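You operate a simulated robot arm through the tools that you are given. There is no shell and no other tool.

You run a simulated robot arm. Do the job below in one go: nothing can be reset, and whatever is moved stays where it is left.

TASK
Gauge sole plate 57 for wear and sort it by the result.
Fine: under the lid with the word at the pointer; slide the bridge back and shut the lid.

The check looks at the end state, three seconds after you hand in, the way a careful person would. Anything else that was tipped, shoved, dropped, spilled or broken makes it a failure. Lids that push on must go on centred and level and be pressed home; caps that screw on are set level and turned clockwise until they are tight.

THE ROBOT
A 6-joint arm with a two-finger parallel gripper, fixed in place. Base frame: the origin is at the foot of the arm, x ahead of it, y to its left, z up; the work surface is at about z = 0.84. Readings come in m, degrees, newtons and seconds.
With the tool pointing down near the work surface it reaches from about 0.34 to 0.76 m from the base axis. Its first joint turns from -66.0 to 66.0 degrees. Payload 2.45 kg.
Tool frame: the origin (TCP) lies between the finger pads and is the grasp point; the fingertips stand 0.024 m ahead of it; z points along the fingers, y is the line along which they close. The gripper opens to 0.068 m. The fingers are 0.017 m wide and 0.01 m thick; the gripper's body (0.04 by 0.07 m) begins 0.041 m behind the TCP.
Orientation is that of the tool frame in the base frame, as a unit quaternion [x, y, z, w]. With the fingers straight down and closing along the base's y, the tool's x points along the base's -x, its y along +y and its z along -z.

THE INTERFACE
- The arm moves only by the tool play_rows. Its argument "deltas" is a list of rows, each a list of 7 numbers: the shift along the tool's x, y, z in units of 25 mm (1.0 is 25 mm), then the turn, a rotation vector about the tool's x, y, z in units of 8 degrees (1.0 is 8 degrees), then the opening, from 0 (shut) to 1 (fully open). In form: [[dx, dy, dz, ax, ay, az, hand], ...]. A call has 1 to 20 rows; each row shifts and turns the commanded pose from where the row before left it, along the tool's axes as they then stand. A call with a number of a shift or a turn outside -1 to 1 is refused whole. A row lasts 0.2 s, in which the tool goes at most 0.05 m and 8.6 degrees; a call with a longer step from one row to the next is refused whole, and so is a gripper value outside its range. A pose out of reach is approached as far as the arm can. The call stops where the force on the tool passes 40 N (or 10 N more than at its start, if that is more) or the arm is blocked; 0.2 s more then pass. Each finger travels about 0.108 m/s and halts on what it meets, pressing with about 28 N; the grip force reading is that of the motor and also rises with nothing between the fingers. The clock runs only during rows and for 0.2 s after the last one: add rows that do not move to give the fingers time. It gives the time, the measured TCP pose, the force on the tool (base axes), the opening and the grip force at its end, in the units of the frame above (readings bear some noise), with the torque about the TCP (base axes, N m) and any sound that the robot's microphone picked up.
- Cameras (640 x 400 px; columns grow to the right, rows downward): "scene" is fixed at [0.1641, 0.421, 1.4465]; the picture's right is [-0.75, -0.66, 0.00], its down [-0.48, 0.55, -0.69] and it looks along [0.45, -0.52, -0.73] (base axes); focal length 360 px, centre (320, 200). "wrist" rides on the gripper at [0.084, 0.011, -0.075] in the tool frame; the picture's right is [-0.13, 0.99, 0.00], its down [-0.60, -0.08, -0.79] and it looks along [-0.79, -0.10, 0.61] (tool axes); focal length 251 px, centre (320, 200). There is no depth. A picture from a camera that has moved, and an enlarged one, comes with that camera's place and axes in the base frame and with its lens.
- snapshot(camera): a new picture of that camera. The clock stands still meanwhile.
- close_up(camera, box): a new picture of the part [left, top, right, bottom] of that camera's present view, enlarged. The clock stands still meanwhile.
- close_job(): hands the job in; it is judged then, once.

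Places have to be worked out from the pictures, the camera data and where the tool is seen. Open the gripper and draw the arm clear of the work before you hand the job in, unless the task says otherwise.

The tools are called by a JSON object that holds its "name" and its "arguments". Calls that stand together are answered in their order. play_rows: Moves the arm, as the interface text tells. Its arguments: {"type":"object","properties":{"deltas":{"type":"array","items":{"type":"array","items":{"type":"number"}}}},"required":["deltas"]} The other tools are called the same way: snapshot (camera) takes a picture; close_up (camera, box) takes an enlarged picture of a part of a camera's view; close_job () hands the job in.

At the start:

```text
clock: 0.0
tcp_pos: [0.4086, 0.151, 1.1418]
ee_rot: [0.0, 1.0, 0.0, 0.0]
force: [-0.1, 0.2, 0.6]
torque: [0.02, 0.01, -0.04]
grip_width: 0.0679
grip_force: 0.1
```

scene: 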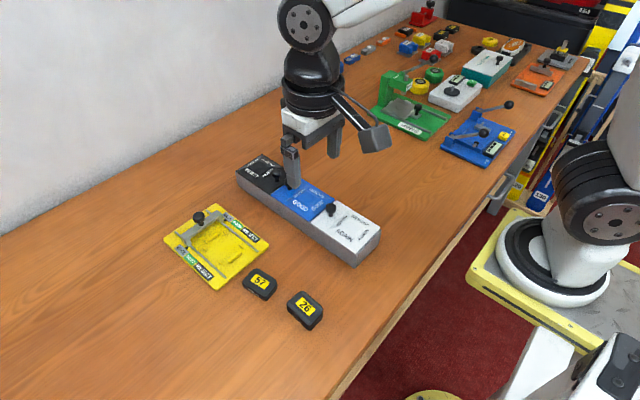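
wrist: 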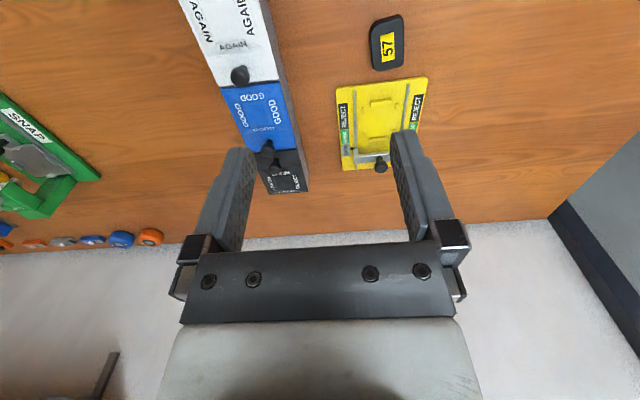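

I'll start by looking closely at the gauge, the bins and the plates.

{"name": "close_up", "arguments": {"camera": "scene", "box": [150, 190, 340, 340]}}

{"name": "close_up", "arguments": {"camera": "scene", "box": [220, 140, 400, 280]}}

{"name": "close_up", "arguments": {"camera": "wrist", "box": [300, 0, 460, 190]}}

{"name": "close_up", "arguments": {"camera": "wrist", "box": [170, 0, 330, 200]}}

```text
2.67 times, centred on (245, 265) of scene
camera zoom: at [0.1641, 0.421, 1.4465], right [-0.75, -0.66, 0.0], down [-0.48, 0.55, -0.69], along [0.45, -0.52, -0.73], focal length 959 px, centre (520, 27)
```

zoom: 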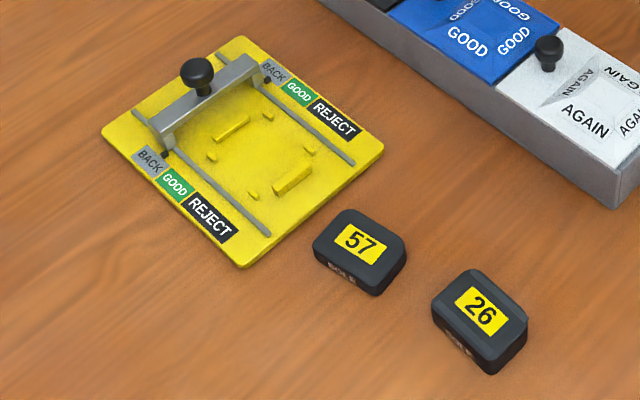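

```text
2.86 times, centred on (310, 210) of scene
camera zoom: at [0.1641, 0.421, 1.4465], right [-0.75, -0.66, 0.0], down [-0.48, 0.55, -0.69], along [0.45, -0.52, -0.73], focal length 1028 px, centre (349, 171)
```

zoom: 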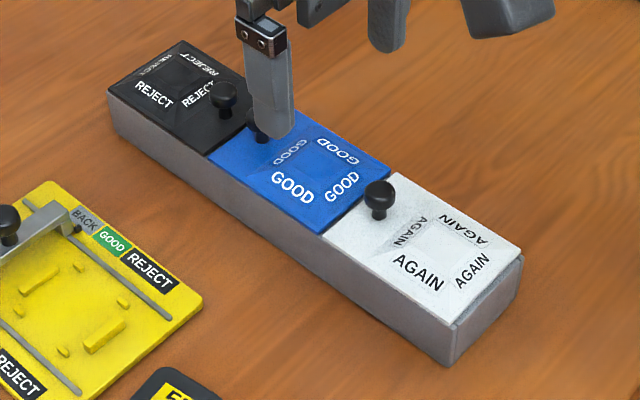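

```text
2.11 times, centred on (380, 95) of wrist
camera zoom: at [0.3244, 0.1619, 1.2163], right [0.13, 0.99, 0.0], down [0.6, -0.08, 0.79], along [0.79, -0.1, -0.61], focal length 529 px, centre (194, 421)
```

zoom: 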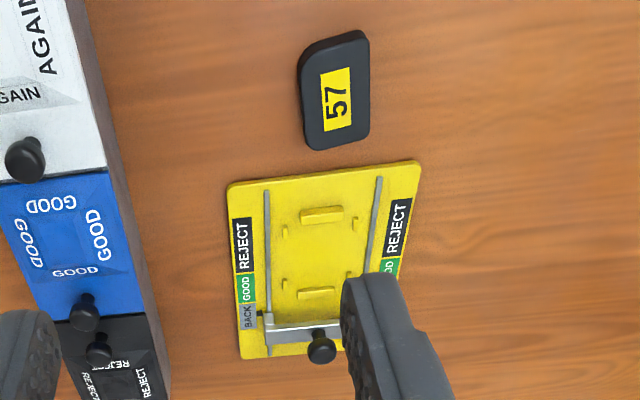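

```text
2.00 times, centred on (250, 100) of wrist
camera zoom: at [0.3244, 0.1619, 1.2163], right [0.13, 0.99, 0.0], down [0.6, -0.08, 0.79], along [0.79, -0.1, -0.61], focal length 503 px, centre (460, 400)
```

zoom: 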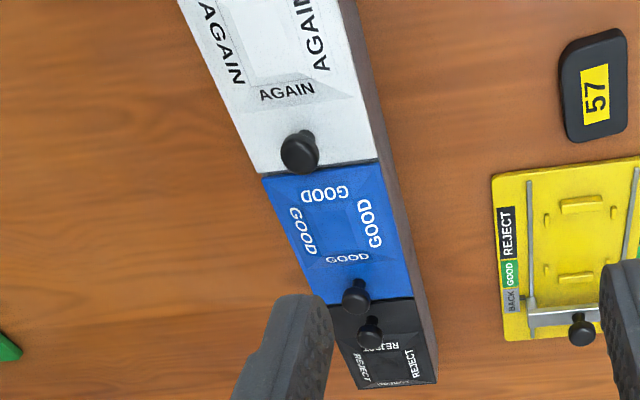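

The close-ups are properly sharp, so I'll zoom tighter on the gauge nest, plate 57 and the lid knobs before moving anything.

{"name": "close_up", "arguments": {"camera": "scene", "box": [160, 200, 272, 270]}}

{"name": "close_up", "arguments": {"camera": "scene", "box": [238, 260, 286, 304]}}

{"name": "close_up", "arguments": {"camera": "wrist", "box": [330, 10, 440, 180]}}

{"name": "close_up", "arguments": {"camera": "scene", "box": [380, 0, 580, 140]}}

```text
5.71 times, centred on (216, 235) of scene
camera zoom: at [0.1641, 0.421, 1.4465], right [-0.75, -0.66, 0.0], down [-0.48, 0.55, -0.69], along [0.45, -0.52, -0.73], focal length 2055 px, centre (914, 0)
```

zoom: 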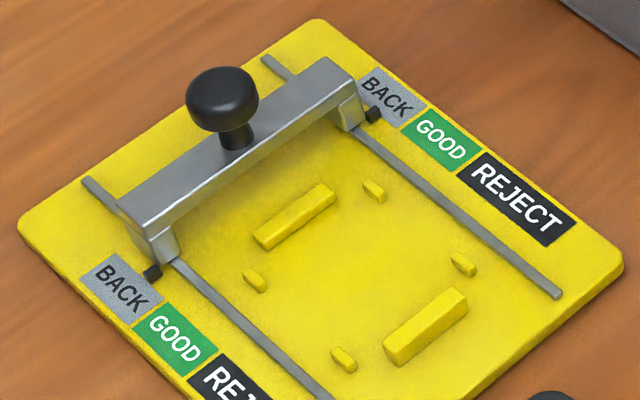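

```text
9.09 times, centred on (262, 282) of scene
camera zoom: at [0.1641, 0.421, 1.4465], right [-0.75, -0.66, 0.0], down [-0.48, 0.55, -0.69], along [0.45, -0.52, -0.73], focal length 3270 px, centre (847, -546)
```

zoom: 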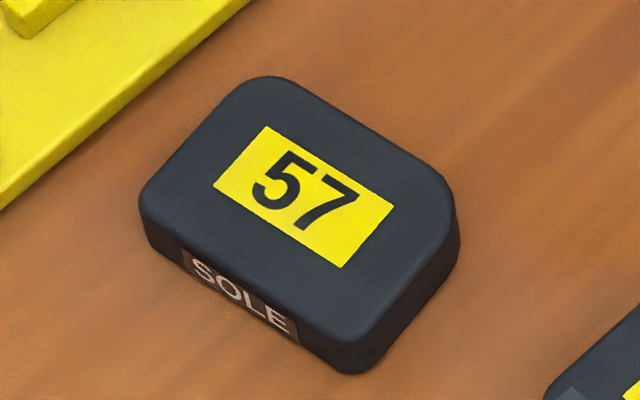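

```text
2.35 times, centred on (385, 95) of wrist
camera zoom: at [0.3244, 0.1619, 1.2163], right [0.13, 0.99, 0.0], down [0.6, -0.08, 0.79], along [0.79, -0.1, -0.61], focal length 592 px, centre (167, 447)
```

zoom: 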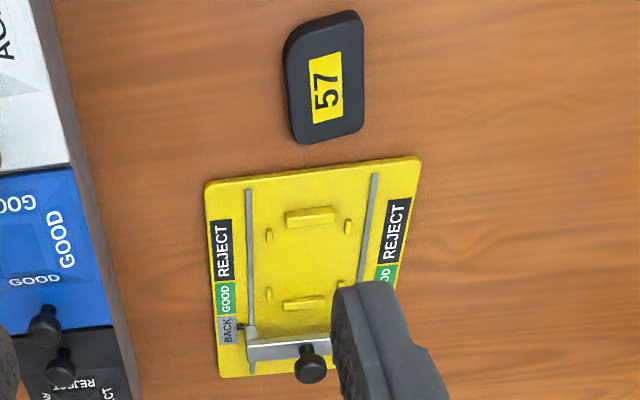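

```text
2.86 times, centred on (480, 70) of scene
camera zoom: at [0.1641, 0.421, 1.4465], right [-0.75, -0.66, 0.0], down [-0.48, 0.55, -0.69], along [0.45, -0.52, -0.73], focal length 1028 px, centre (-137, 571)
```

zoom: 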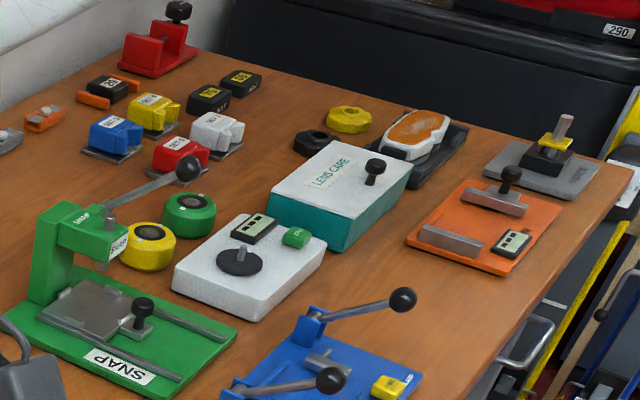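

The nest is two long ribs (about x 0.554 and 0.627) and four small pegs (about y 0.200 and 0.253). Plate 57 lies near (0.475, 0.230), turned about 8 degrees. I'll bring the wrist camera closer to refine these positions.

{"name": "play_rows", "arguments": {"deltas": [[0.08, 0.68, 0.96, 0, 0, 0, 1], [0.08, 0.68, 0.96, 0, 0, 0, 1], [0.08, 0.68, 0.96, 0, 0, 0, 1], [0.08, 0.68, 0.96, 0, 0, 0, 1], [0.08, 0.68, 0.96, 0, 0, 0, 1]]}}

{"name": "snapshot", "arguments": {"camera": "wrist"}}

```text
clock: 1.2
tcp_pos: [0.4006, 0.2371, 1.0215]
ee_rot: [0.0, 1.0, -0.001, 0.0]
force: [-0.1, 0.4, -0.1]
torque: [-0.02, 0.0, -0.01]
grip_width: 0.0678
grip_force: 0.1
```

```text
taken
camera wrist: at [0.3148, 0.2484, 1.0957], right [0.13, 0.99, 0.0], down [0.6, -0.08, 0.79], along [0.79, -0.1, -0.61], focal length 251 px, centre (320, 200)
```

wrist: 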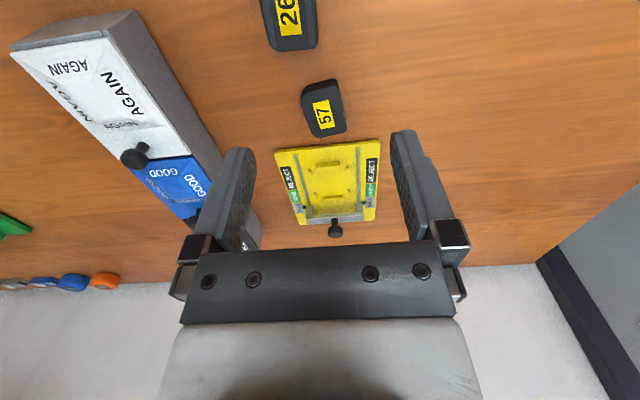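

Now a clear view between the fingers; I'll zoom in on the gauge and on plate 57 from here.

{"name": "close_up", "arguments": {"camera": "wrist", "box": [262, 130, 390, 245]}}

{"name": "close_up", "arguments": {"camera": "wrist", "box": [296, 72, 352, 142]}}

{"name": "close_up", "arguments": {"camera": "wrist", "box": [0, 0, 250, 250]}}

{"name": "close_up", "arguments": {"camera": "scene", "box": [230, 140, 300, 190]}}

{"name": "close_up", "arguments": {"camera": "scene", "box": [270, 160, 390, 270]}}

```text
3.48 times, centred on (326, 188) of wrist
camera zoom: at [0.3148, 0.2484, 1.0957], right [0.13, 0.99, 0.0], down [0.6, -0.08, 0.79], along [0.79, -0.1, -0.61], focal length 875 px, centre (299, 244)
```

zoom: 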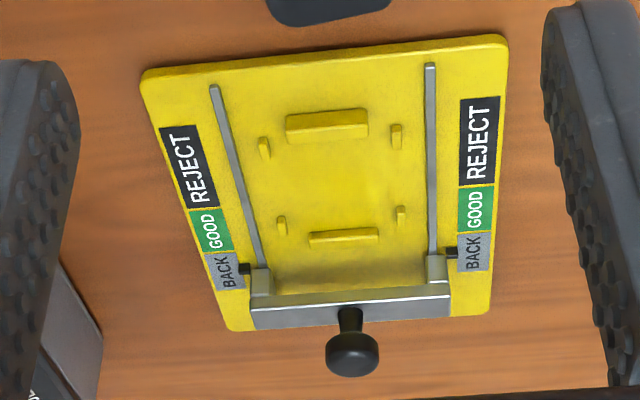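

```text
5.71 times, centred on (324, 107) of wrist
camera zoom: at [0.3148, 0.2484, 1.0957], right [0.13, 0.99, 0.0], down [0.6, -0.08, 0.79], along [0.79, -0.1, -0.61], focal length 1437 px, centre (297, 731)
```

zoom: 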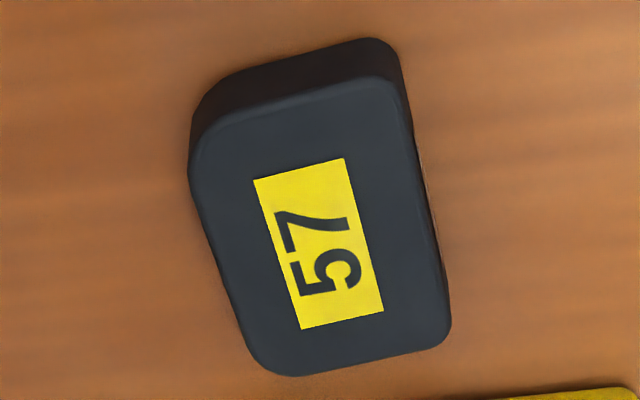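

```text
1.60 times, centred on (125, 125) of wrist
camera zoom: at [0.3148, 0.2484, 1.0957], right [0.13, 0.99, 0.0], down [0.6, -0.08, 0.79], along [0.79, -0.1, -0.61], focal length 402 px, centre (632, 320)
```

zoom: 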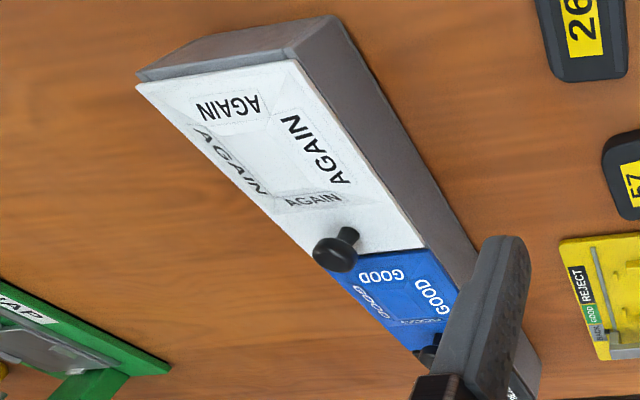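

```text
8.00 times, centred on (265, 165) of scene
camera zoom: at [0.1641, 0.421, 1.4465], right [-0.75, -0.66, 0.0], down [-0.48, 0.55, -0.69], along [0.45, -0.52, -0.73], focal length 2877 px, centre (760, 480)
```

zoom: 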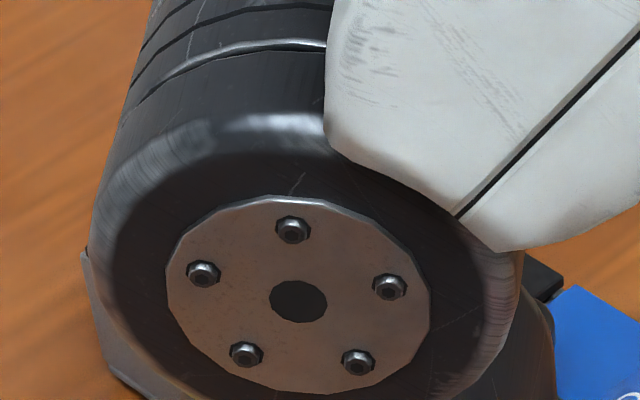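

```text
3.64 times, centred on (330, 215) of scene
camera zoom: at [0.1641, 0.421, 1.4465], right [-0.75, -0.66, 0.0], down [-0.48, 0.55, -0.69], along [0.45, -0.52, -0.73], focal length 1308 px, centre (284, 146)
```

zoom: 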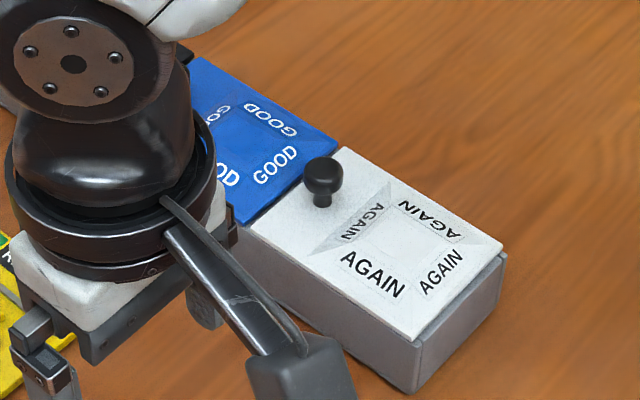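

Combining both cameras, plate 57's centre is about (0.476, 0.232), yaw about 7.5 degrees, roughly 60 x 44 x 15 mm. I'll hover above it with the matching yaw and check the alignment.

{"name": "play_rows", "arguments": {"deltas": [[-0.754, -0.04, 0.9, 0, 0, 0, 1], [-0.754, -0.04, 0.9, 0, 0, 0, 1], [-0.754, -0.04, 0.9, 0, 0, 0, 1], [-0.754, -0.04, 0.9, 0, 0, 0, 1], [0, 0, 0, 0, 0, -0.94, 1], [0, 0, 0, 0, 0, 0, 1]]}}

{"name": "snapshot", "arguments": {"camera": "wrist"}}

{"name": "close_up", "arguments": {"camera": "scene", "box": [170, 190, 350, 310]}}

```text
clock: 2.6
tcp_pos: [0.4746, 0.2302, 0.9322]
ee_rot: [-0.066, 0.998, 0.0, 0.0]
force: [-0.2, -0.1, 0.1]
torque: [-0.05, 0.01, -0.03]
grip_width: 0.0677
grip_force: 0.0
```

```text
taken
camera wrist: at [0.3891, 0.2308, 1.0065], right [0.0, 1.0, 0.0], down [0.61, 0.0, 0.79], along [0.79, 0.0, -0.61], focal length 251 px, centre (320, 200)
```

wrist: 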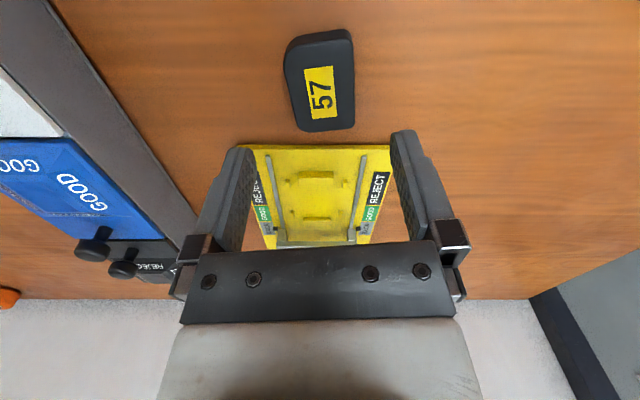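

```text
3.33 times, centred on (260, 250) of scene
camera zoom: at [0.1641, 0.421, 1.4465], right [-0.75, -0.66, 0.0], down [-0.48, 0.55, -0.69], along [0.45, -0.52, -0.73], focal length 1199 px, centre (520, 33)
```

zoom: 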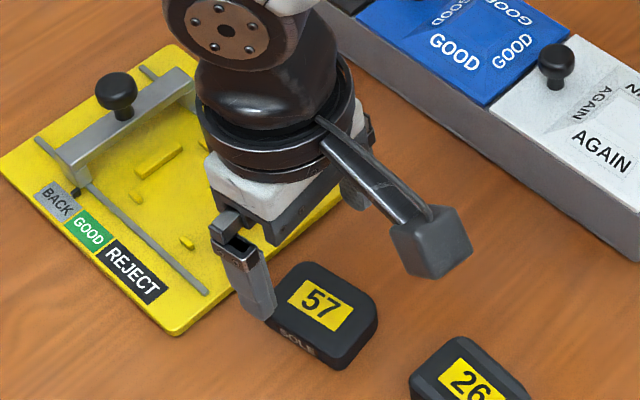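

The camera now looks straight along +x. I'll zoom in on the plate for a precise measurement.

{"name": "close_up", "arguments": {"camera": "wrist", "box": [270, 20, 374, 140]}}

{"name": "close_up", "arguments": {"camera": "wrist", "box": [235, 135, 405, 255]}}

{"name": "close_up", "arguments": {"camera": "wrist", "box": [0, 100, 220, 300]}}

```text
3.33 times, centred on (322, 80) of wrist
camera zoom: at [0.3891, 0.2308, 1.0065], right [0.0, 1.0, 0.0], down [0.61, 0.0, 0.79], along [0.79, 0.0, -0.61], focal length 838 px, centre (313, 600)
```

zoom: 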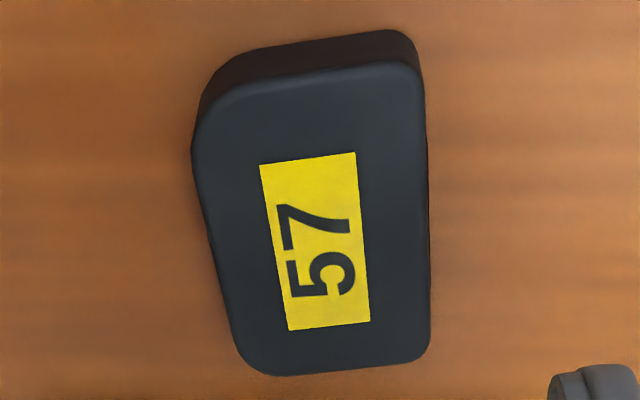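

```text
3.33 times, centred on (320, 195) of wrist
camera zoom: at [0.3891, 0.2308, 1.0065], right [0.0, 1.0, 0.0], down [0.61, 0.0, 0.79], along [0.79, 0.0, -0.61], focal length 838 px, centre (320, 217)
```

zoom: 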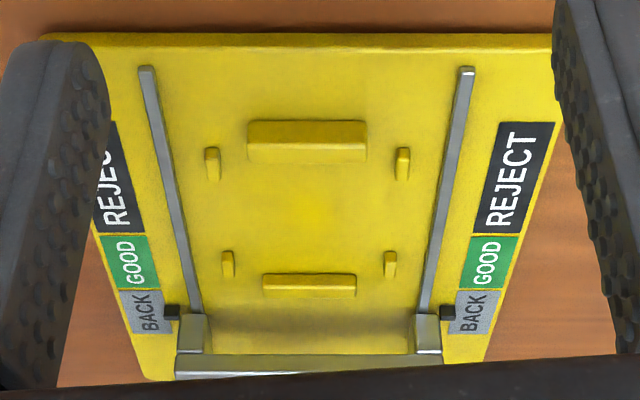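

```text
2.00 times, centred on (110, 200) of wrist
camera zoom: at [0.3891, 0.2308, 1.0065], right [0.0, 1.0, 0.0], down [0.61, 0.0, 0.79], along [0.79, 0.0, -0.61], focal length 503 px, centre (740, 200)
```

zoom: 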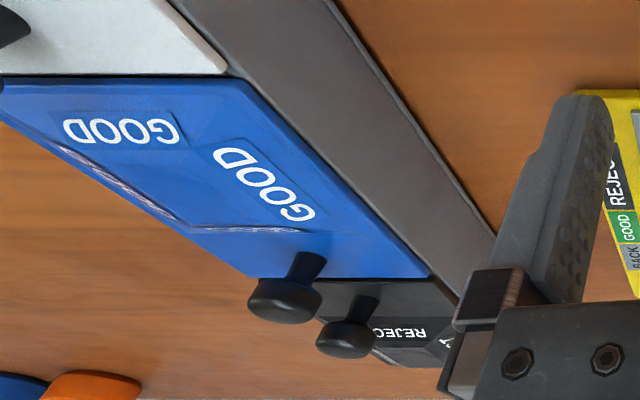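

The refined plate centre is (0.4745, 0.232) with yaw 7.5 degrees, so the tool is lined up. The nest centre is about (0.594, 0.2275). Going straight down now, fingers open.

{"name": "play_rows", "arguments": {"deltas": [[0.06, 0, 0.8, 0, 0, 0, 1], [0, 0, 0.8, 0, 0, 0, 1], [0, 0, 0.6, 0, 0, 0, 1], [0, 0, 0.27, 0, 0, 0, 1], [0, 0, 0, 0, 0, 0, 1]]}}

{"name": "snapshot", "arguments": {"camera": "wrist"}}

{"name": "close_up", "arguments": {"camera": "scene", "box": [200, 220, 320, 310]}}

```text
clock: 3.8
tcp_pos: [0.4719, 0.2313, 0.8705]
ee_rot: [-0.065, 0.998, 0.0, 0.0]
force: [0.8, 0.4, 0.3]
torque: [-0.03, 0.0, 0.0]
grip_width: 0.068
grip_force: 0.1
```

```text
taken
camera wrist: at [0.3873, 0.2321, 0.9448], right [0.0, 1.0, 0.0], down [0.61, 0.0, 0.79], along [0.79, 0.0, -0.61], focal length 251 px, centre (320, 200)
```

wrist: 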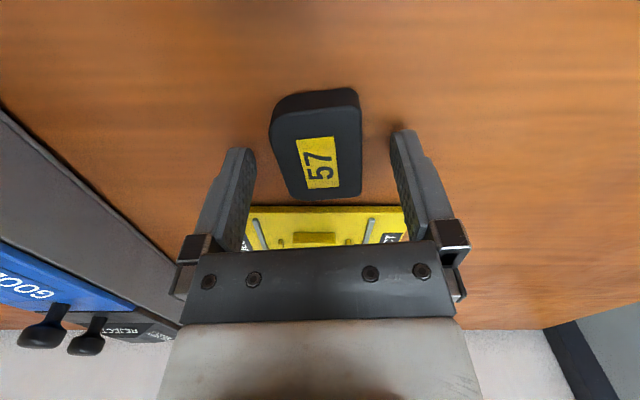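

```text
4.44 times, centred on (260, 265) of scene
camera zoom: at [0.1641, 0.421, 1.4465], right [-0.75, -0.66, 0.0], down [-0.48, 0.55, -0.69], along [0.45, -0.52, -0.73], focal length 1598 px, centre (587, -89)
```

zoom: 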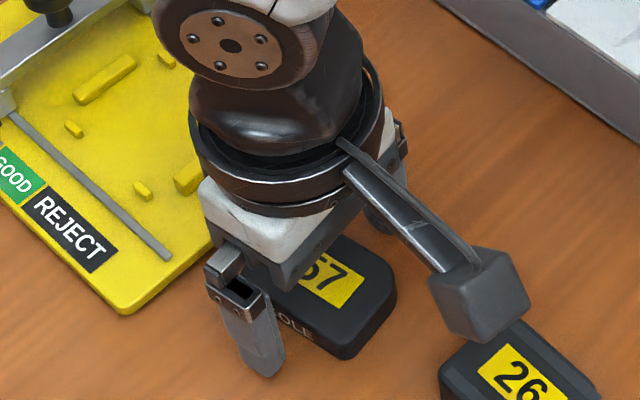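

The fingers straddle plate 57 evenly, so I'll close on it.

{"name": "play_rows", "arguments": {"deltas": [[0, 0, 0, 0, 0, 0, 0.5], [0, 0, 0, 0, 0, 0, 0], [0, 0, 0, 0, 0, 0, 0], [0, 0, 0, 0, 0, 0, 0]]}}

{"name": "snapshot", "arguments": {"camera": "wrist"}}

```text
clock: 4.8
tcp_pos: [0.4731, 0.2312, 0.8708]
ee_rot: [-0.065, 0.998, -0.001, 0.0]
force: [-0.1, 0.2, 0.6]
torque: [-0.01, 0.03, 0.02]
grip_width: 0.0413
grip_force: 28.2
```

```text
taken
camera wrist: at [0.3873, 0.2321, 0.9449], right [0.0, 1.0, 0.0], down [0.61, 0.0, 0.79], along [0.79, 0.0, -0.61], focal length 251 px, centre (320, 200)
```

wrist: 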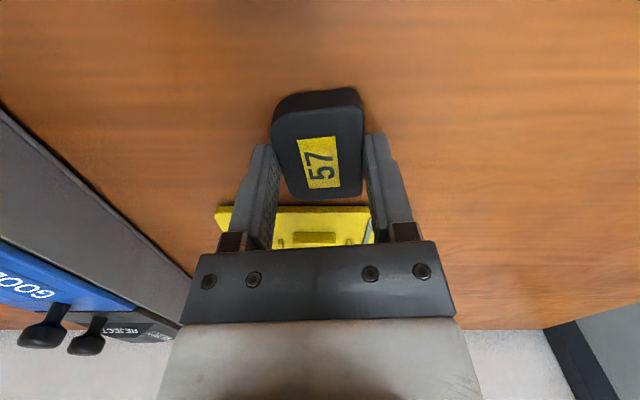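

The plate is gripped, 41 mm wide. I'll lift it 60 mm, turn it square to the gauge and check how it sits in the fingers.

{"name": "play_rows", "arguments": {"deltas": [[0, 0, -0.6, 0, 0, 0, 0], [0, 0, -0.8, 0, 0, 0, 0], [0, 0, -1, 0, 0, 0, 0], [0, 0, 0, 0, 0, 0.94, 0], [0, 0, 0, 0, 0, 0, 0]]}}

{"name": "close_up", "arguments": {"camera": "wrist", "box": [240, 60, 400, 260]}}

{"name": "close_up", "arguments": {"camera": "scene", "box": [160, 180, 340, 300]}}

```text
clock: 6.0
tcp_pos: [0.4737, 0.2312, 0.9324]
ee_rot: [0.001, 1.0, 0.0, 0.0]
force: [-0.2, -0.3, -0.2]
torque: [0.02, -0.01, -0.01]
grip_width: 0.0412
grip_force: 28.1
```

```text
2.00 times, centred on (320, 160) of wrist
camera zoom: at [0.3886, 0.2434, 1.0052], right [0.13, 0.99, 0.0], down [0.6, -0.08, 0.79], along [0.79, -0.1, -0.61], focal length 503 px, centre (320, 280)
```

zoom: 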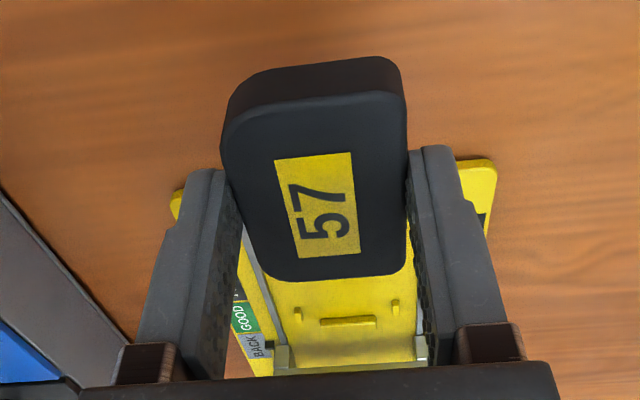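

```text
3.33 times, centred on (250, 240) of scene
camera zoom: at [0.1641, 0.421, 1.4465], right [-0.75, -0.66, 0.0], down [-0.48, 0.55, -0.69], along [0.45, -0.52, -0.73], focal length 1199 px, centre (553, 67)
```

zoom: 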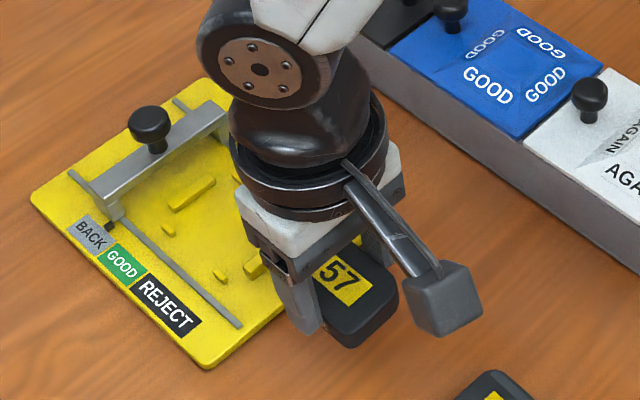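

The plate sits level and square, its centre about 2.5 mm ahead of the TCP. I'll carry it over the nest to TCP (0.5915, 0.2275) at this height and check.

{"name": "play_rows", "arguments": {"deltas": [[-0.7, -0.04, 0, 0, 0, 0, 0], [-0.95, -0.04, 0, 0, 0, 0, 0], [-0.95, -0.04, 0, 0, 0, 0, 0], [-0.95, -0.04, 0, 0, 0, 0, 0], [-0.76, -0.04, 0, 0, 0, 0, 0], [-0.45, 0, 0, 0, 0, 0, 0], [0, 0, 0, 0, 0, 0, 0]]}}

{"name": "snapshot", "arguments": {"camera": "wrist"}}

{"name": "close_up", "arguments": {"camera": "scene", "box": [150, 160, 300, 300]}}

```text
clock: 7.6
tcp_pos: [0.593, 0.2259, 0.9288]
ee_rot: [0.0, 1.0, 0.0, 0.001]
force: [-0.7, -0.2, -1.2]
torque: [-0.02, -0.02, -0.05]
grip_width: 0.0412
grip_force: 27.4
```

```text
taken
camera wrist: at [0.5081, 0.2377, 1.0034], right [0.13, 0.99, 0.0], down [0.6, -0.08, 0.79], along [0.79, -0.1, -0.61], focal length 251 px, centre (320, 200)
```

wrist: 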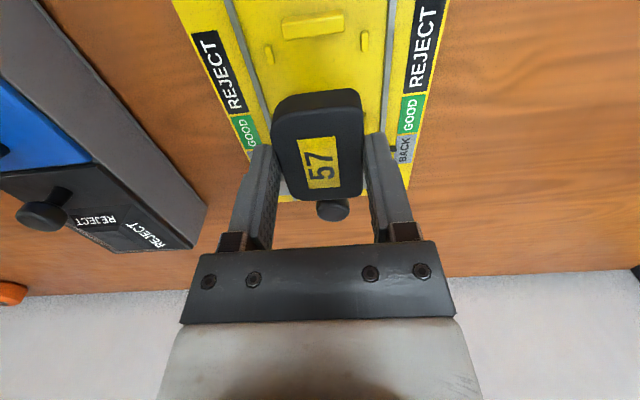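

```text
2.86 times, centred on (225, 230) of scene
camera zoom: at [0.1641, 0.421, 1.4465], right [-0.75, -0.66, 0.0], down [-0.48, 0.55, -0.69], along [0.45, -0.52, -0.73], focal length 1028 px, centre (591, 114)
```

zoom: 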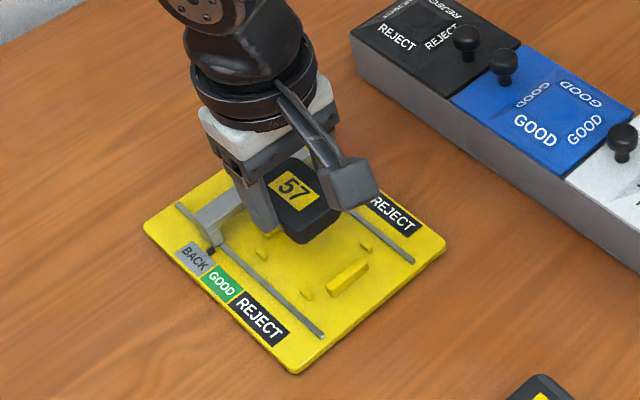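

Still consistent: nest centre about (0.594, 0.228), with the plate centre within 1 mm of it. Lowering to about 5 mm above the nest floor, with a 1 mm y trim.

{"name": "play_rows", "arguments": {"deltas": [[0, 0.04, 0.7, 0, 0, 0, 0], [0, 0, 0.7, 0, 0, 0, 0], [0, 0, 0.4, 0, 0, 0, 0], [0, 0, 0, 0, 0, 0, 0]]}}

{"name": "snapshot", "arguments": {"camera": "wrist"}}

{"name": "close_up", "arguments": {"camera": "scene", "box": [170, 190, 282, 270]}}

```text
clock: 8.6
tcp_pos: [0.5917, 0.2271, 0.8865]
ee_rot: [-0.001, 1.0, 0.0, 0.001]
force: [-15.0, -3.7, 26.2]
torque: [-0.14, -0.41, -0.08]
grip_width: 0.041
grip_force: 27.4
```

```text
taken
camera wrist: at [0.5074, 0.2383, 0.9603], right [0.13, 0.99, 0.0], down [0.6, -0.08, 0.79], along [0.79, -0.1, -0.61], focal length 251 px, centre (320, 200)
```

wrist: 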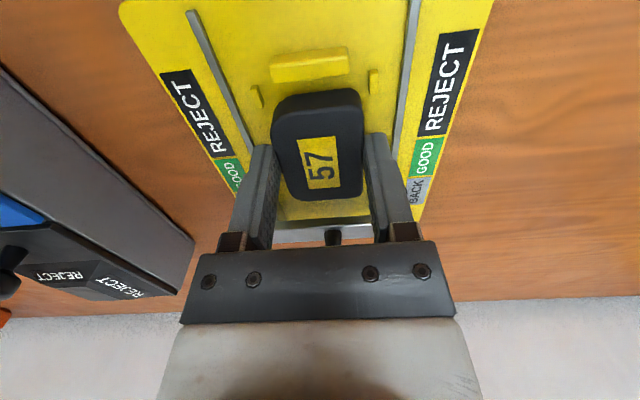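

```text
5.00 times, centred on (226, 230) of scene
camera zoom: at [0.1632, 0.4207, 1.4467], right [-0.75, -0.66, 0.0], down [-0.48, 0.55, -0.69], along [0.45, -0.52, -0.73], focal length 1798 px, centre (790, 50)
```

zoom: 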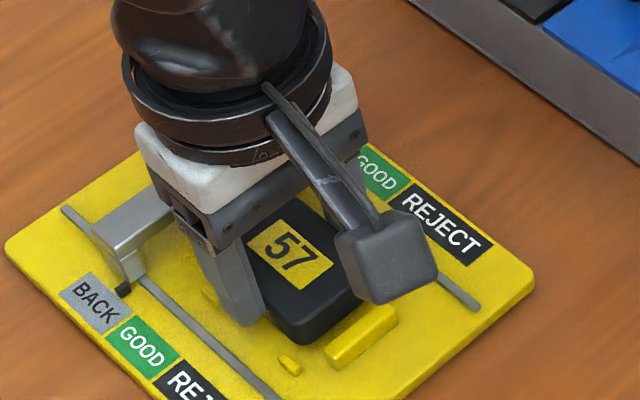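

Contact came early, at TCP z 0.886, with about 26 N up and 15 N towards -x. The plate's far edge seems to be riding on the far rib. I'll lift slightly and look closer.

{"name": "play_rows", "arguments": {"deltas": [[0, 0, -0.2, 0, 0, 0, 0], [0, 0, -0.2, 0, 0, 0, 0], [0, 0, 0, 0, 0, 0, 0]]}}

{"name": "close_up", "arguments": {"camera": "wrist", "box": [230, 20, 410, 240]}}

{"name": "close_up", "arguments": {"camera": "scene", "box": [190, 210, 262, 270]}}

```text
clock: 9.4
tcp_pos: [0.5923, 0.2267, 0.8931]
ee_rot: [0.0, 1.0, 0.0, 0.0]
force: [0.3, -0.4, -0.6]
torque: [-0.01, -0.01, 0.03]
grip_width: 0.0409
grip_force: 28.1
```

```text
1.82 times, centred on (320, 130) of wrist
camera zoom: at [0.5076, 0.2388, 0.968], right [0.13, 0.99, 0.0], down [0.6, -0.08, 0.79], along [0.79, -0.1, -0.61], focal length 457 px, centre (320, 327)
```

zoom: 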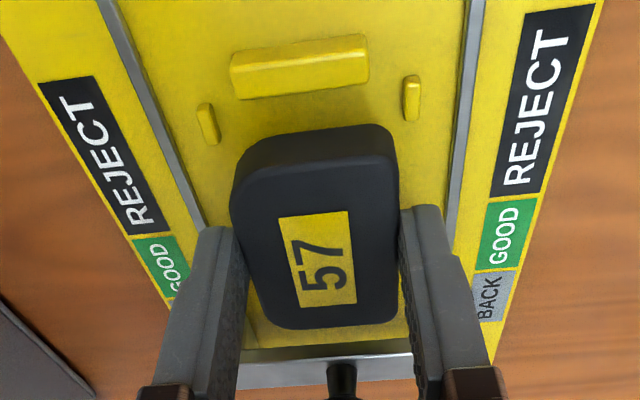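

```text
6.67 times, centred on (226, 240) of scene
camera zoom: at [0.1641, 0.421, 1.4465], right [-0.75, -0.66, 0.0], down [-0.48, 0.55, -0.69], along [0.45, -0.52, -0.73], focal length 2398 px, centre (947, -67)
```

zoom: 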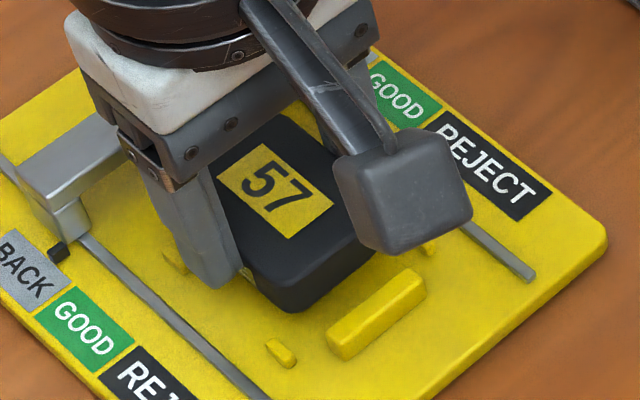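

Gap on the near side is about 5–8 mm and almost none on the far side, so the plate sat on the far rib. I'll shift it 3.5 mm towards -x and lower it gently.

{"name": "play_rows", "arguments": {"deltas": [[0.14, 0, 0, 0, 0, 0, 0], [0, 0, 0.15, 0, 0, 0, 0], [0, 0, 0.12, 0, 0, 0, 0], [0, 0, 0.08, 0, 0, 0, 0], [0, 0, 0.08, 0, 0, 0, 0], [0, 0, 0, 0, 0, 0, 0]]}}

{"name": "close_up", "arguments": {"camera": "wrist", "box": [230, 20, 410, 240]}}

{"name": "close_up", "arguments": {"camera": "scene", "box": [190, 210, 262, 270]}}

```text
clock: 10.8
tcp_pos: [0.5883, 0.2268, 0.8854]
ee_rot: [0.0, 1.0, 0.0, 0.0]
force: [-0.1, 0.0, 0.2]
torque: [-0.02, 0.04, 0.01]
grip_width: 0.0413
grip_force: 27.8
```

```text
1.82 times, centred on (320, 130) of wrist
camera zoom: at [0.5038, 0.2384, 0.959], right [0.13, 0.99, 0.0], down [0.6, -0.08, 0.79], along [0.79, -0.1, -0.61], focal length 457 px, centre (320, 327)
```

zoom: 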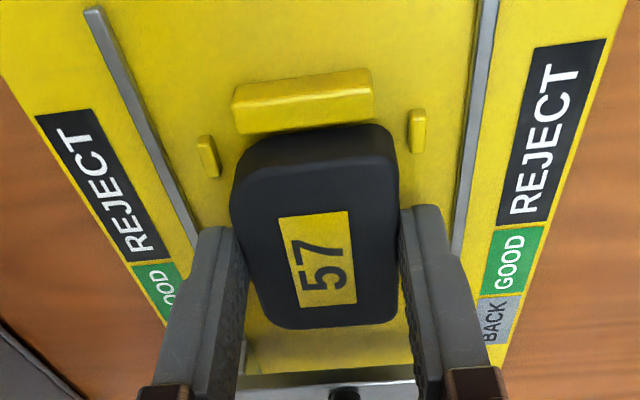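

```text
6.67 times, centred on (226, 240) of scene
camera zoom: at [0.1641, 0.421, 1.4465], right [-0.75, -0.66, 0.0], down [-0.48, 0.55, -0.69], along [0.45, -0.52, -0.73], focal length 2398 px, centre (947, -67)
```

zoom: 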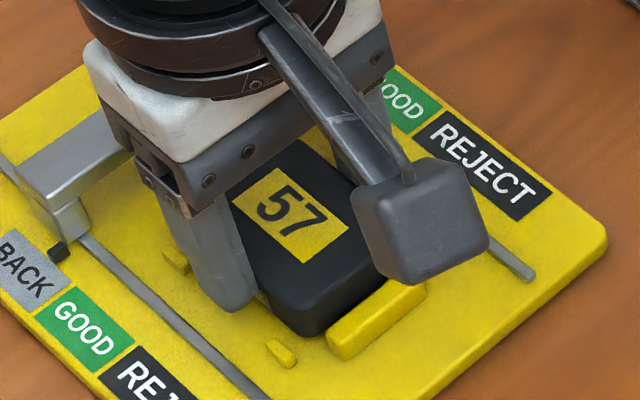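

No contact force now, and the plate lies between both ribs. I'll keep lowering in 2 mm steps until it sits on the floor.

{"name": "play_rows", "arguments": {"deltas": [[-0.03, 0, 0.08, 0, 0, 0, 0], [0, 0, 0.08, 0, 0, 0, 0], [0, 0, 0.06, 0, 0, 0, 0], [0, 0, 0, 0, 0, 0, 0]]}}

{"name": "close_up", "arguments": {"camera": "wrist", "box": [230, 20, 410, 240]}}

```text
clock: 11.8
tcp_pos: [0.5877, 0.2275, 0.8799]
ee_rot: [-0.001, 1.0, 0.0, 0.0]
force: [-9.0, -5.1, 17.1]
torque: [-0.22, 0.65, 0.08]
grip_width: 0.041
grip_force: 27.1
```

```text
1.82 times, centred on (320, 130) of wrist
camera zoom: at [0.5046, 0.239, 0.9547], right [0.13, 0.99, 0.0], down [0.6, -0.08, 0.79], along [0.79, -0.1, -0.61], focal length 457 px, centre (320, 327)
```

zoom: 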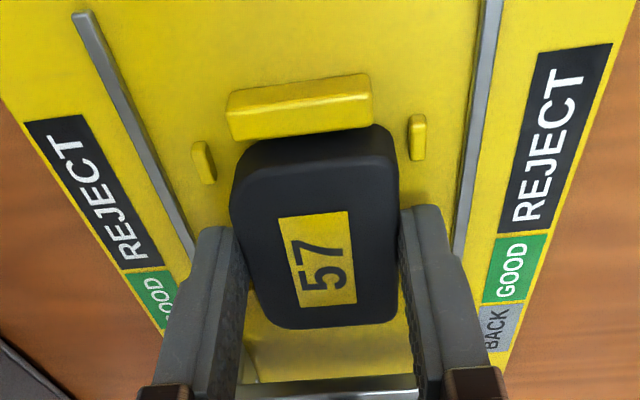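

About 17 N up at plate-bottom height of about 0.850 m, below the rib tops (0.8555 m), with the contact at the near end. The plate is down on the nest floor, probably slightly pitched from the first touch. I'll ease off and open only a little so the fingers miss the rails.

{"name": "play_rows", "arguments": {"deltas": [[0.03, 0, -0.04, 0, 0, 0, 0], [0, 0, 0, 0, 0, 0, 0.7], [0, 0, 0, 0, 0, 0, 0.72], [0, 0, 0, 0, 0, 0, 0.72]]}}

{"name": "close_up", "arguments": {"camera": "wrist", "box": [230, 20, 410, 240]}}

{"name": "close_up", "arguments": {"camera": "scene", "box": [190, 210, 262, 270]}}

```text
clock: 12.8
tcp_pos: [0.5887, 0.2284, 0.8795]
ee_rot: [0.0, 1.0, 0.001, 0.0]
force: [-0.4, 0.2, 0.2]
torque: [0.02, 0.01, 0.01]
grip_width: 0.0491
grip_force: 0.1
```

```text
1.82 times, centred on (320, 130) of wrist
camera zoom: at [0.5043, 0.239, 0.9545], right [0.13, 0.99, 0.0], down [0.6, -0.08, 0.79], along [0.79, -0.1, -0.61], focal length 457 px, centre (320, 327)
```

zoom: 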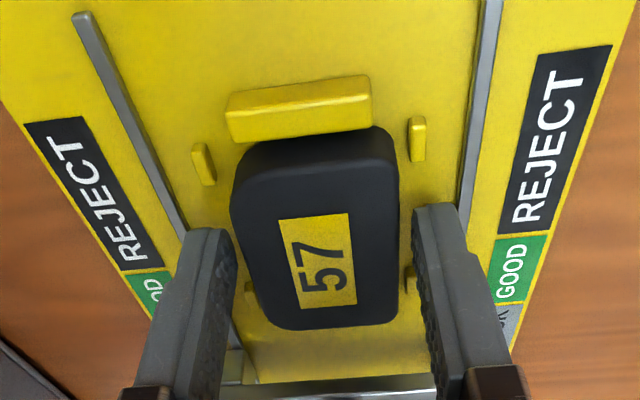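

```text
6.67 times, centred on (226, 240) of scene
camera zoom: at [0.1641, 0.421, 1.4465], right [-0.75, -0.66, 0.0], down [-0.48, 0.55, -0.69], along [0.45, -0.52, -0.73], focal length 2398 px, centre (947, -67)
```

zoom: 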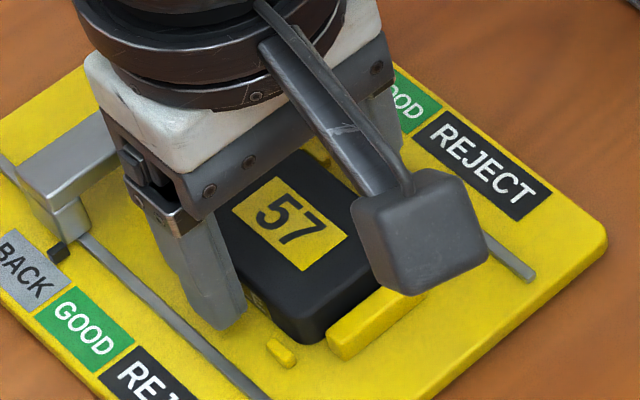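

Released, and the plate appears seated. I'll rise straight up and inspect the seating.

{"name": "play_rows", "arguments": {"deltas": [[0, 0, -0.5, 0, 0, 0, 0.72], [0, 0, -1, 0, 0, 0, 0.72], [0, 0, -1, 0, 0, 0, 0.8], [0.5, 0, -0.6, 0, 0, 0, 0.8], [1, 0, 0, 0, 0, 0, 0.8], [1, 0, 0, 0, 0, 0, 0.8], [0, 0, 0, 0, 0, 0, 0.8]]}}

{"name": "snapshot", "arguments": {"camera": "wrist"}}

{"name": "close_up", "arguments": {"camera": "scene", "box": [160, 200, 272, 280]}}

```text
clock: 14.4
tcp_pos: [0.5267, 0.2279, 0.9571]
ee_rot: [0.0, 1.0, 0.0, 0.0]
force: [0.0, -0.3, -0.8]
torque: [0.0, 0.01, 0.0]
grip_width: 0.0544
grip_force: 0.1
```

```text
taken
camera wrist: at [0.4419, 0.2385, 1.0311], right [0.13, 0.99, 0.0], down [0.6, -0.08, 0.79], along [0.79, -0.1, -0.61], focal length 251 px, centre (320, 200)
```

wrist: 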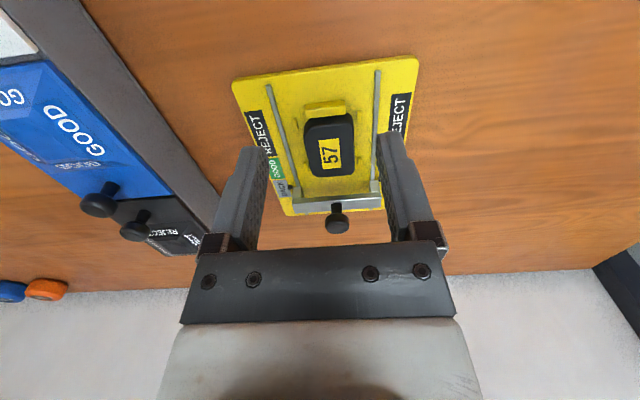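

```text
5.00 times, centred on (216, 240) of scene
camera zoom: at [0.1641, 0.421, 1.4465], right [-0.75, -0.66, 0.0], down [-0.48, 0.55, -0.69], along [0.45, -0.52, -0.73], focal length 1798 px, centre (840, 0)
```

zoom: 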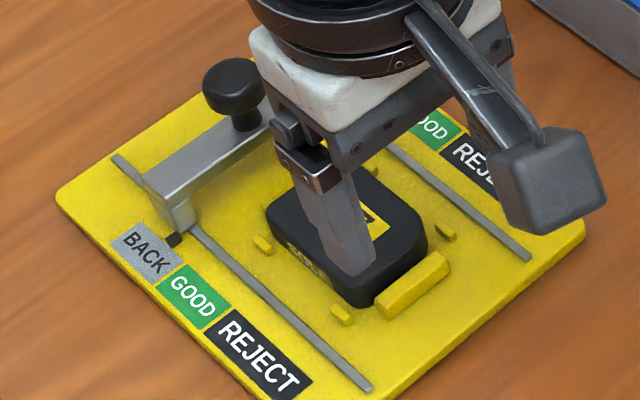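

Plate 57 sits in the nest. I'll zoom in on it, the bridge and the knob to plan the slide.

{"name": "close_up", "arguments": {"camera": "wrist", "box": [265, 90, 385, 240]}}

{"name": "close_up", "arguments": {"camera": "scene", "box": [176, 200, 236, 250]}}

```text
2.67 times, centred on (325, 165) of wrist
camera zoom: at [0.4419, 0.2385, 1.0311], right [0.13, 0.99, 0.0], down [0.6, -0.08, 0.79], along [0.79, -0.1, -0.61], focal length 670 px, centre (307, 293)
```

zoom: 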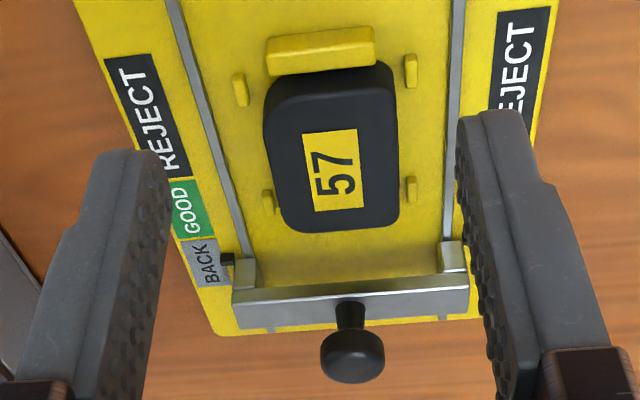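

```text
8.00 times, centred on (206, 225) of scene
camera zoom: at [0.1641, 0.421, 1.4465], right [-0.75, -0.66, 0.0], down [-0.48, 0.55, -0.69], along [0.45, -0.52, -0.73], focal length 2877 px, centre (1232, 0)
```

zoom: 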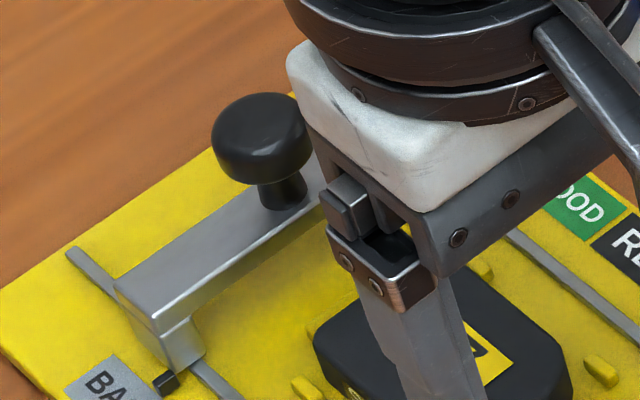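

The plate is flat in the nest. The bridge knob's head is about (0.651, 0.228), z 0.892–0.908, roughly 27 mm across, and the bridge top is at about 0.876. I'll hover over the knob with the gripper open.

{"name": "play_rows", "arguments": {"deltas": [[-0.6, 0, 0, 0, 0, 0, 1], [-0.9, 0, 0, 0, 0, 0, 1], [-0.95, 0, 0, 0, 0, 0, 1], [-0.95, 0, 0, 0, 0, 0, 1], [-0.95, 0.02, 0, 0, 0, 0, 1], [-0.65, 0, 0, 0, 0, 0, 1], [0, 0, 0, 0, 0, 0, 1]]}}

{"name": "snapshot", "arguments": {"camera": "wrist"}}

{"name": "close_up", "arguments": {"camera": "scene", "box": [160, 170, 280, 260]}}

```text
clock: 16.0
tcp_pos: [0.6523, 0.2284, 0.9565]
ee_rot: [0.0, 1.0, -0.001, -0.001]
force: [-0.6, -0.1, -0.9]
torque: [-0.03, -0.01, 0.01]
grip_width: 0.068
grip_force: 0.1
```

```text
taken
camera wrist: at [0.5671, 0.2397, 1.0306], right [0.13, 0.99, 0.0], down [0.6, -0.08, 0.79], along [0.79, -0.1, -0.61], focal length 251 px, centre (320, 200)
```

wrist: 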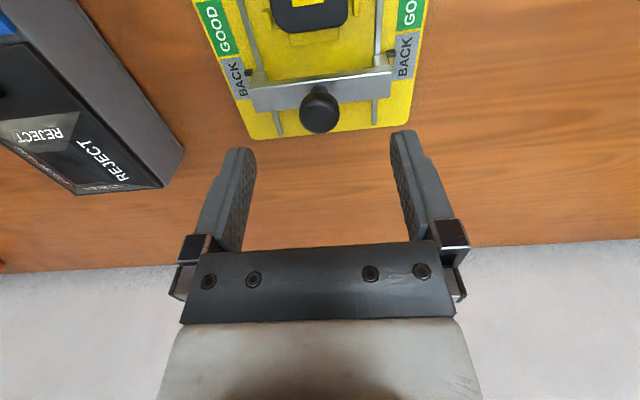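

```text
4.44 times, centred on (220, 215) of scene
camera zoom: at [0.1641, 0.421, 1.4465], right [-0.75, -0.66, 0.0], down [-0.48, 0.55, -0.69], along [0.45, -0.52, -0.73], focal length 1598 px, centre (764, 133)
```

zoom: 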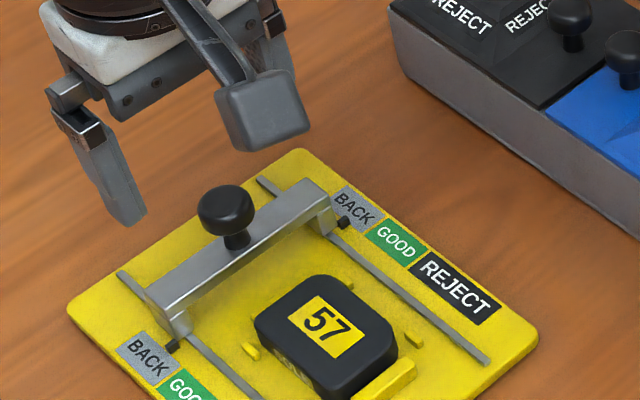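

The knob is centred under the open fingers (about 0.650, 0.229). Descending to TCP z of about 0.906, which keeps the tips about 6 mm above the bridge bar.

{"name": "play_rows", "arguments": {"deltas": [[0.04, 0, 0.6, 0, 0, 0, 1], [0, 0, 0.8, 0, 0, 0, 1], [0, 0, 0.58, 0, 0, 0, 1], [0, 0, 0, 0, 0, 0, 1]]}}

{"name": "snapshot", "arguments": {"camera": "wrist"}}

{"name": "close_up", "arguments": {"camera": "scene", "box": [160, 170, 280, 260]}}

```text
clock: 17.0
tcp_pos: [0.6498, 0.2278, 0.9078]
ee_rot: [0.0, 1.0, 0.0, 0.0]
force: [-0.3, 0.4, -0.4]
torque: [0.01, -0.04, 0.03]
grip_width: 0.0682
grip_force: 0.1
```

```text
taken
camera wrist: at [0.5654, 0.2392, 0.9817], right [0.13, 0.99, 0.0], down [0.6, -0.08, 0.79], along [0.79, -0.1, -0.61], focal length 251 px, centre (320, 200)
```

wrist: 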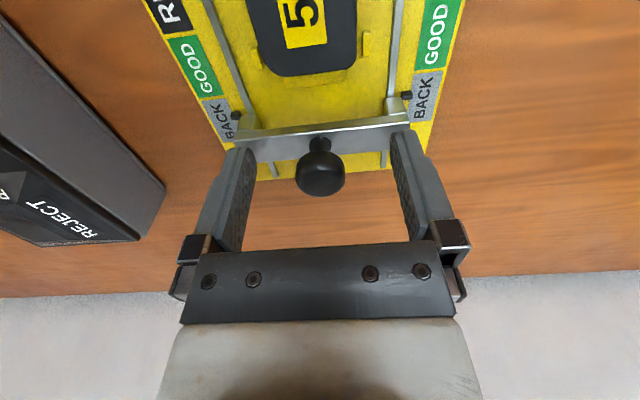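

```text
4.44 times, centred on (220, 215) of scene
camera zoom: at [0.1641, 0.421, 1.4465], right [-0.75, -0.66, 0.0], down [-0.48, 0.55, -0.69], along [0.45, -0.52, -0.73], focal length 1598 px, centre (764, 133)
```

zoom: 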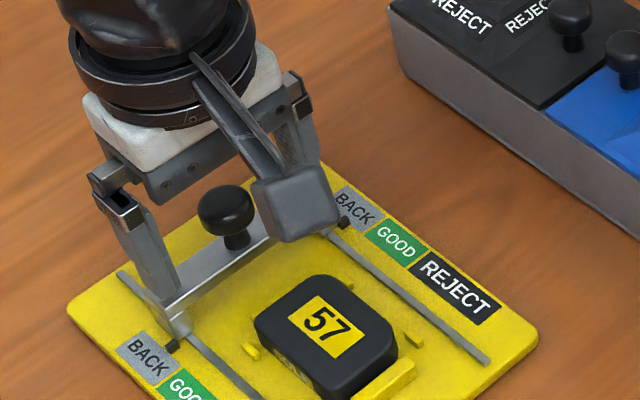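

The knob sits between the pads, so I'll close on it.

{"name": "play_rows", "arguments": {"deltas": [[0, 0, 0, 0, 0, 0, 0.5], [0, 0, 0, 0, 0, 0, 0], [0, 0, 0, 0, 0, 0, 0], [0, 0, 0, 0, 0, 0, 0]]}}

{"name": "snapshot", "arguments": {"camera": "wrist"}}

```text
clock: 18.0
tcp_pos: [0.6496, 0.2278, 0.9066]
ee_rot: [0.0, 1.0, 0.0, 0.001]
force: [-0.8, -2.7, 0.2]
torque: [-0.03, -0.04, -0.02]
grip_width: 0.0234
grip_force: 28.5
```

```text
taken
camera wrist: at [0.5654, 0.239, 0.9818], right [0.13, 0.99, 0.0], down [0.6, -0.08, 0.79], along [0.79, -0.1, -0.61], focal length 251 px, centre (320, 200)
```

wrist: 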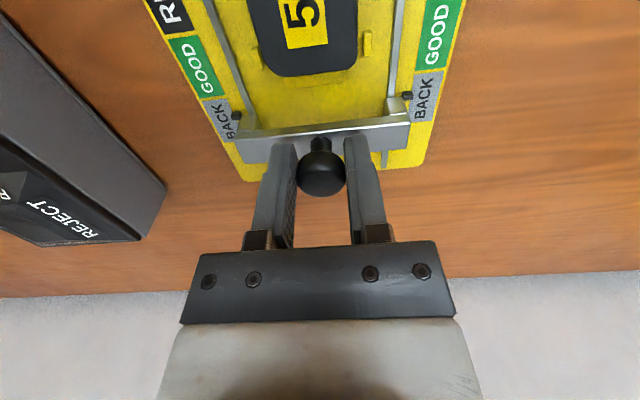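

The knob is held (23 mm). I'll slide the bridge towards -x slowly, in 3 mm rows, watching the force.

{"name": "play_rows", "arguments": {"deltas": [[0.08, 0, 0, 0, 0, 0, 0], [0.12, 0, 0, 0, 0, 0, 0], [0.12, 0, 0, 0, 0, 0, 0], [0.12, 0, 0, 0, 0, 0, 0], [0, 0, 0, 0, 0, 0, 0]]}}

{"name": "snapshot", "arguments": {"camera": "wrist"}}

{"name": "close_up", "arguments": {"camera": "scene", "box": [160, 190, 280, 280]}}

```text
clock: 19.2
tcp_pos: [0.6405, 0.2279, 0.9076]
ee_rot: [0.0, 1.0, -0.001, -0.001]
force: [0.7, -9.3, -0.4]
torque: [-0.14, -0.18, -0.05]
grip_width: 0.0234
grip_force: 28.2
```

```text
taken
camera wrist: at [0.555, 0.2391, 0.9819], right [0.13, 0.99, 0.0], down [0.6, -0.08, 0.79], along [0.79, -0.1, -0.61], focal length 251 px, centre (320, 200)
```

wrist: 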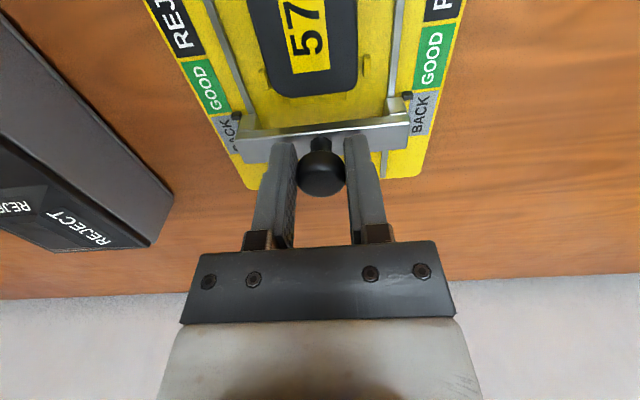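

```text
4.44 times, centred on (220, 235) of scene
camera zoom: at [0.1642, 0.4208, 1.4465], right [-0.75, -0.66, 0.0], down [-0.48, 0.55, -0.69], along [0.45, -0.52, -0.73], focal length 1598 px, centre (764, 44)
```

zoom: 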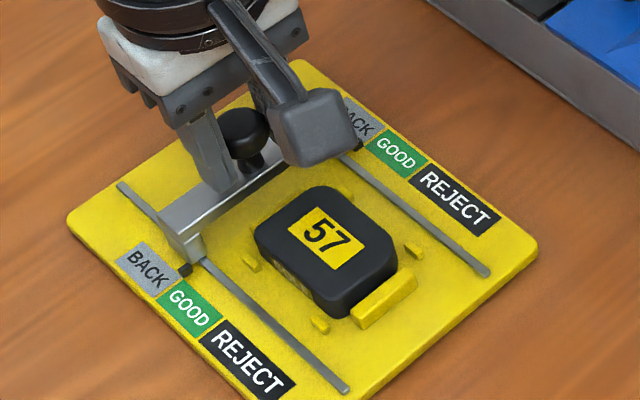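

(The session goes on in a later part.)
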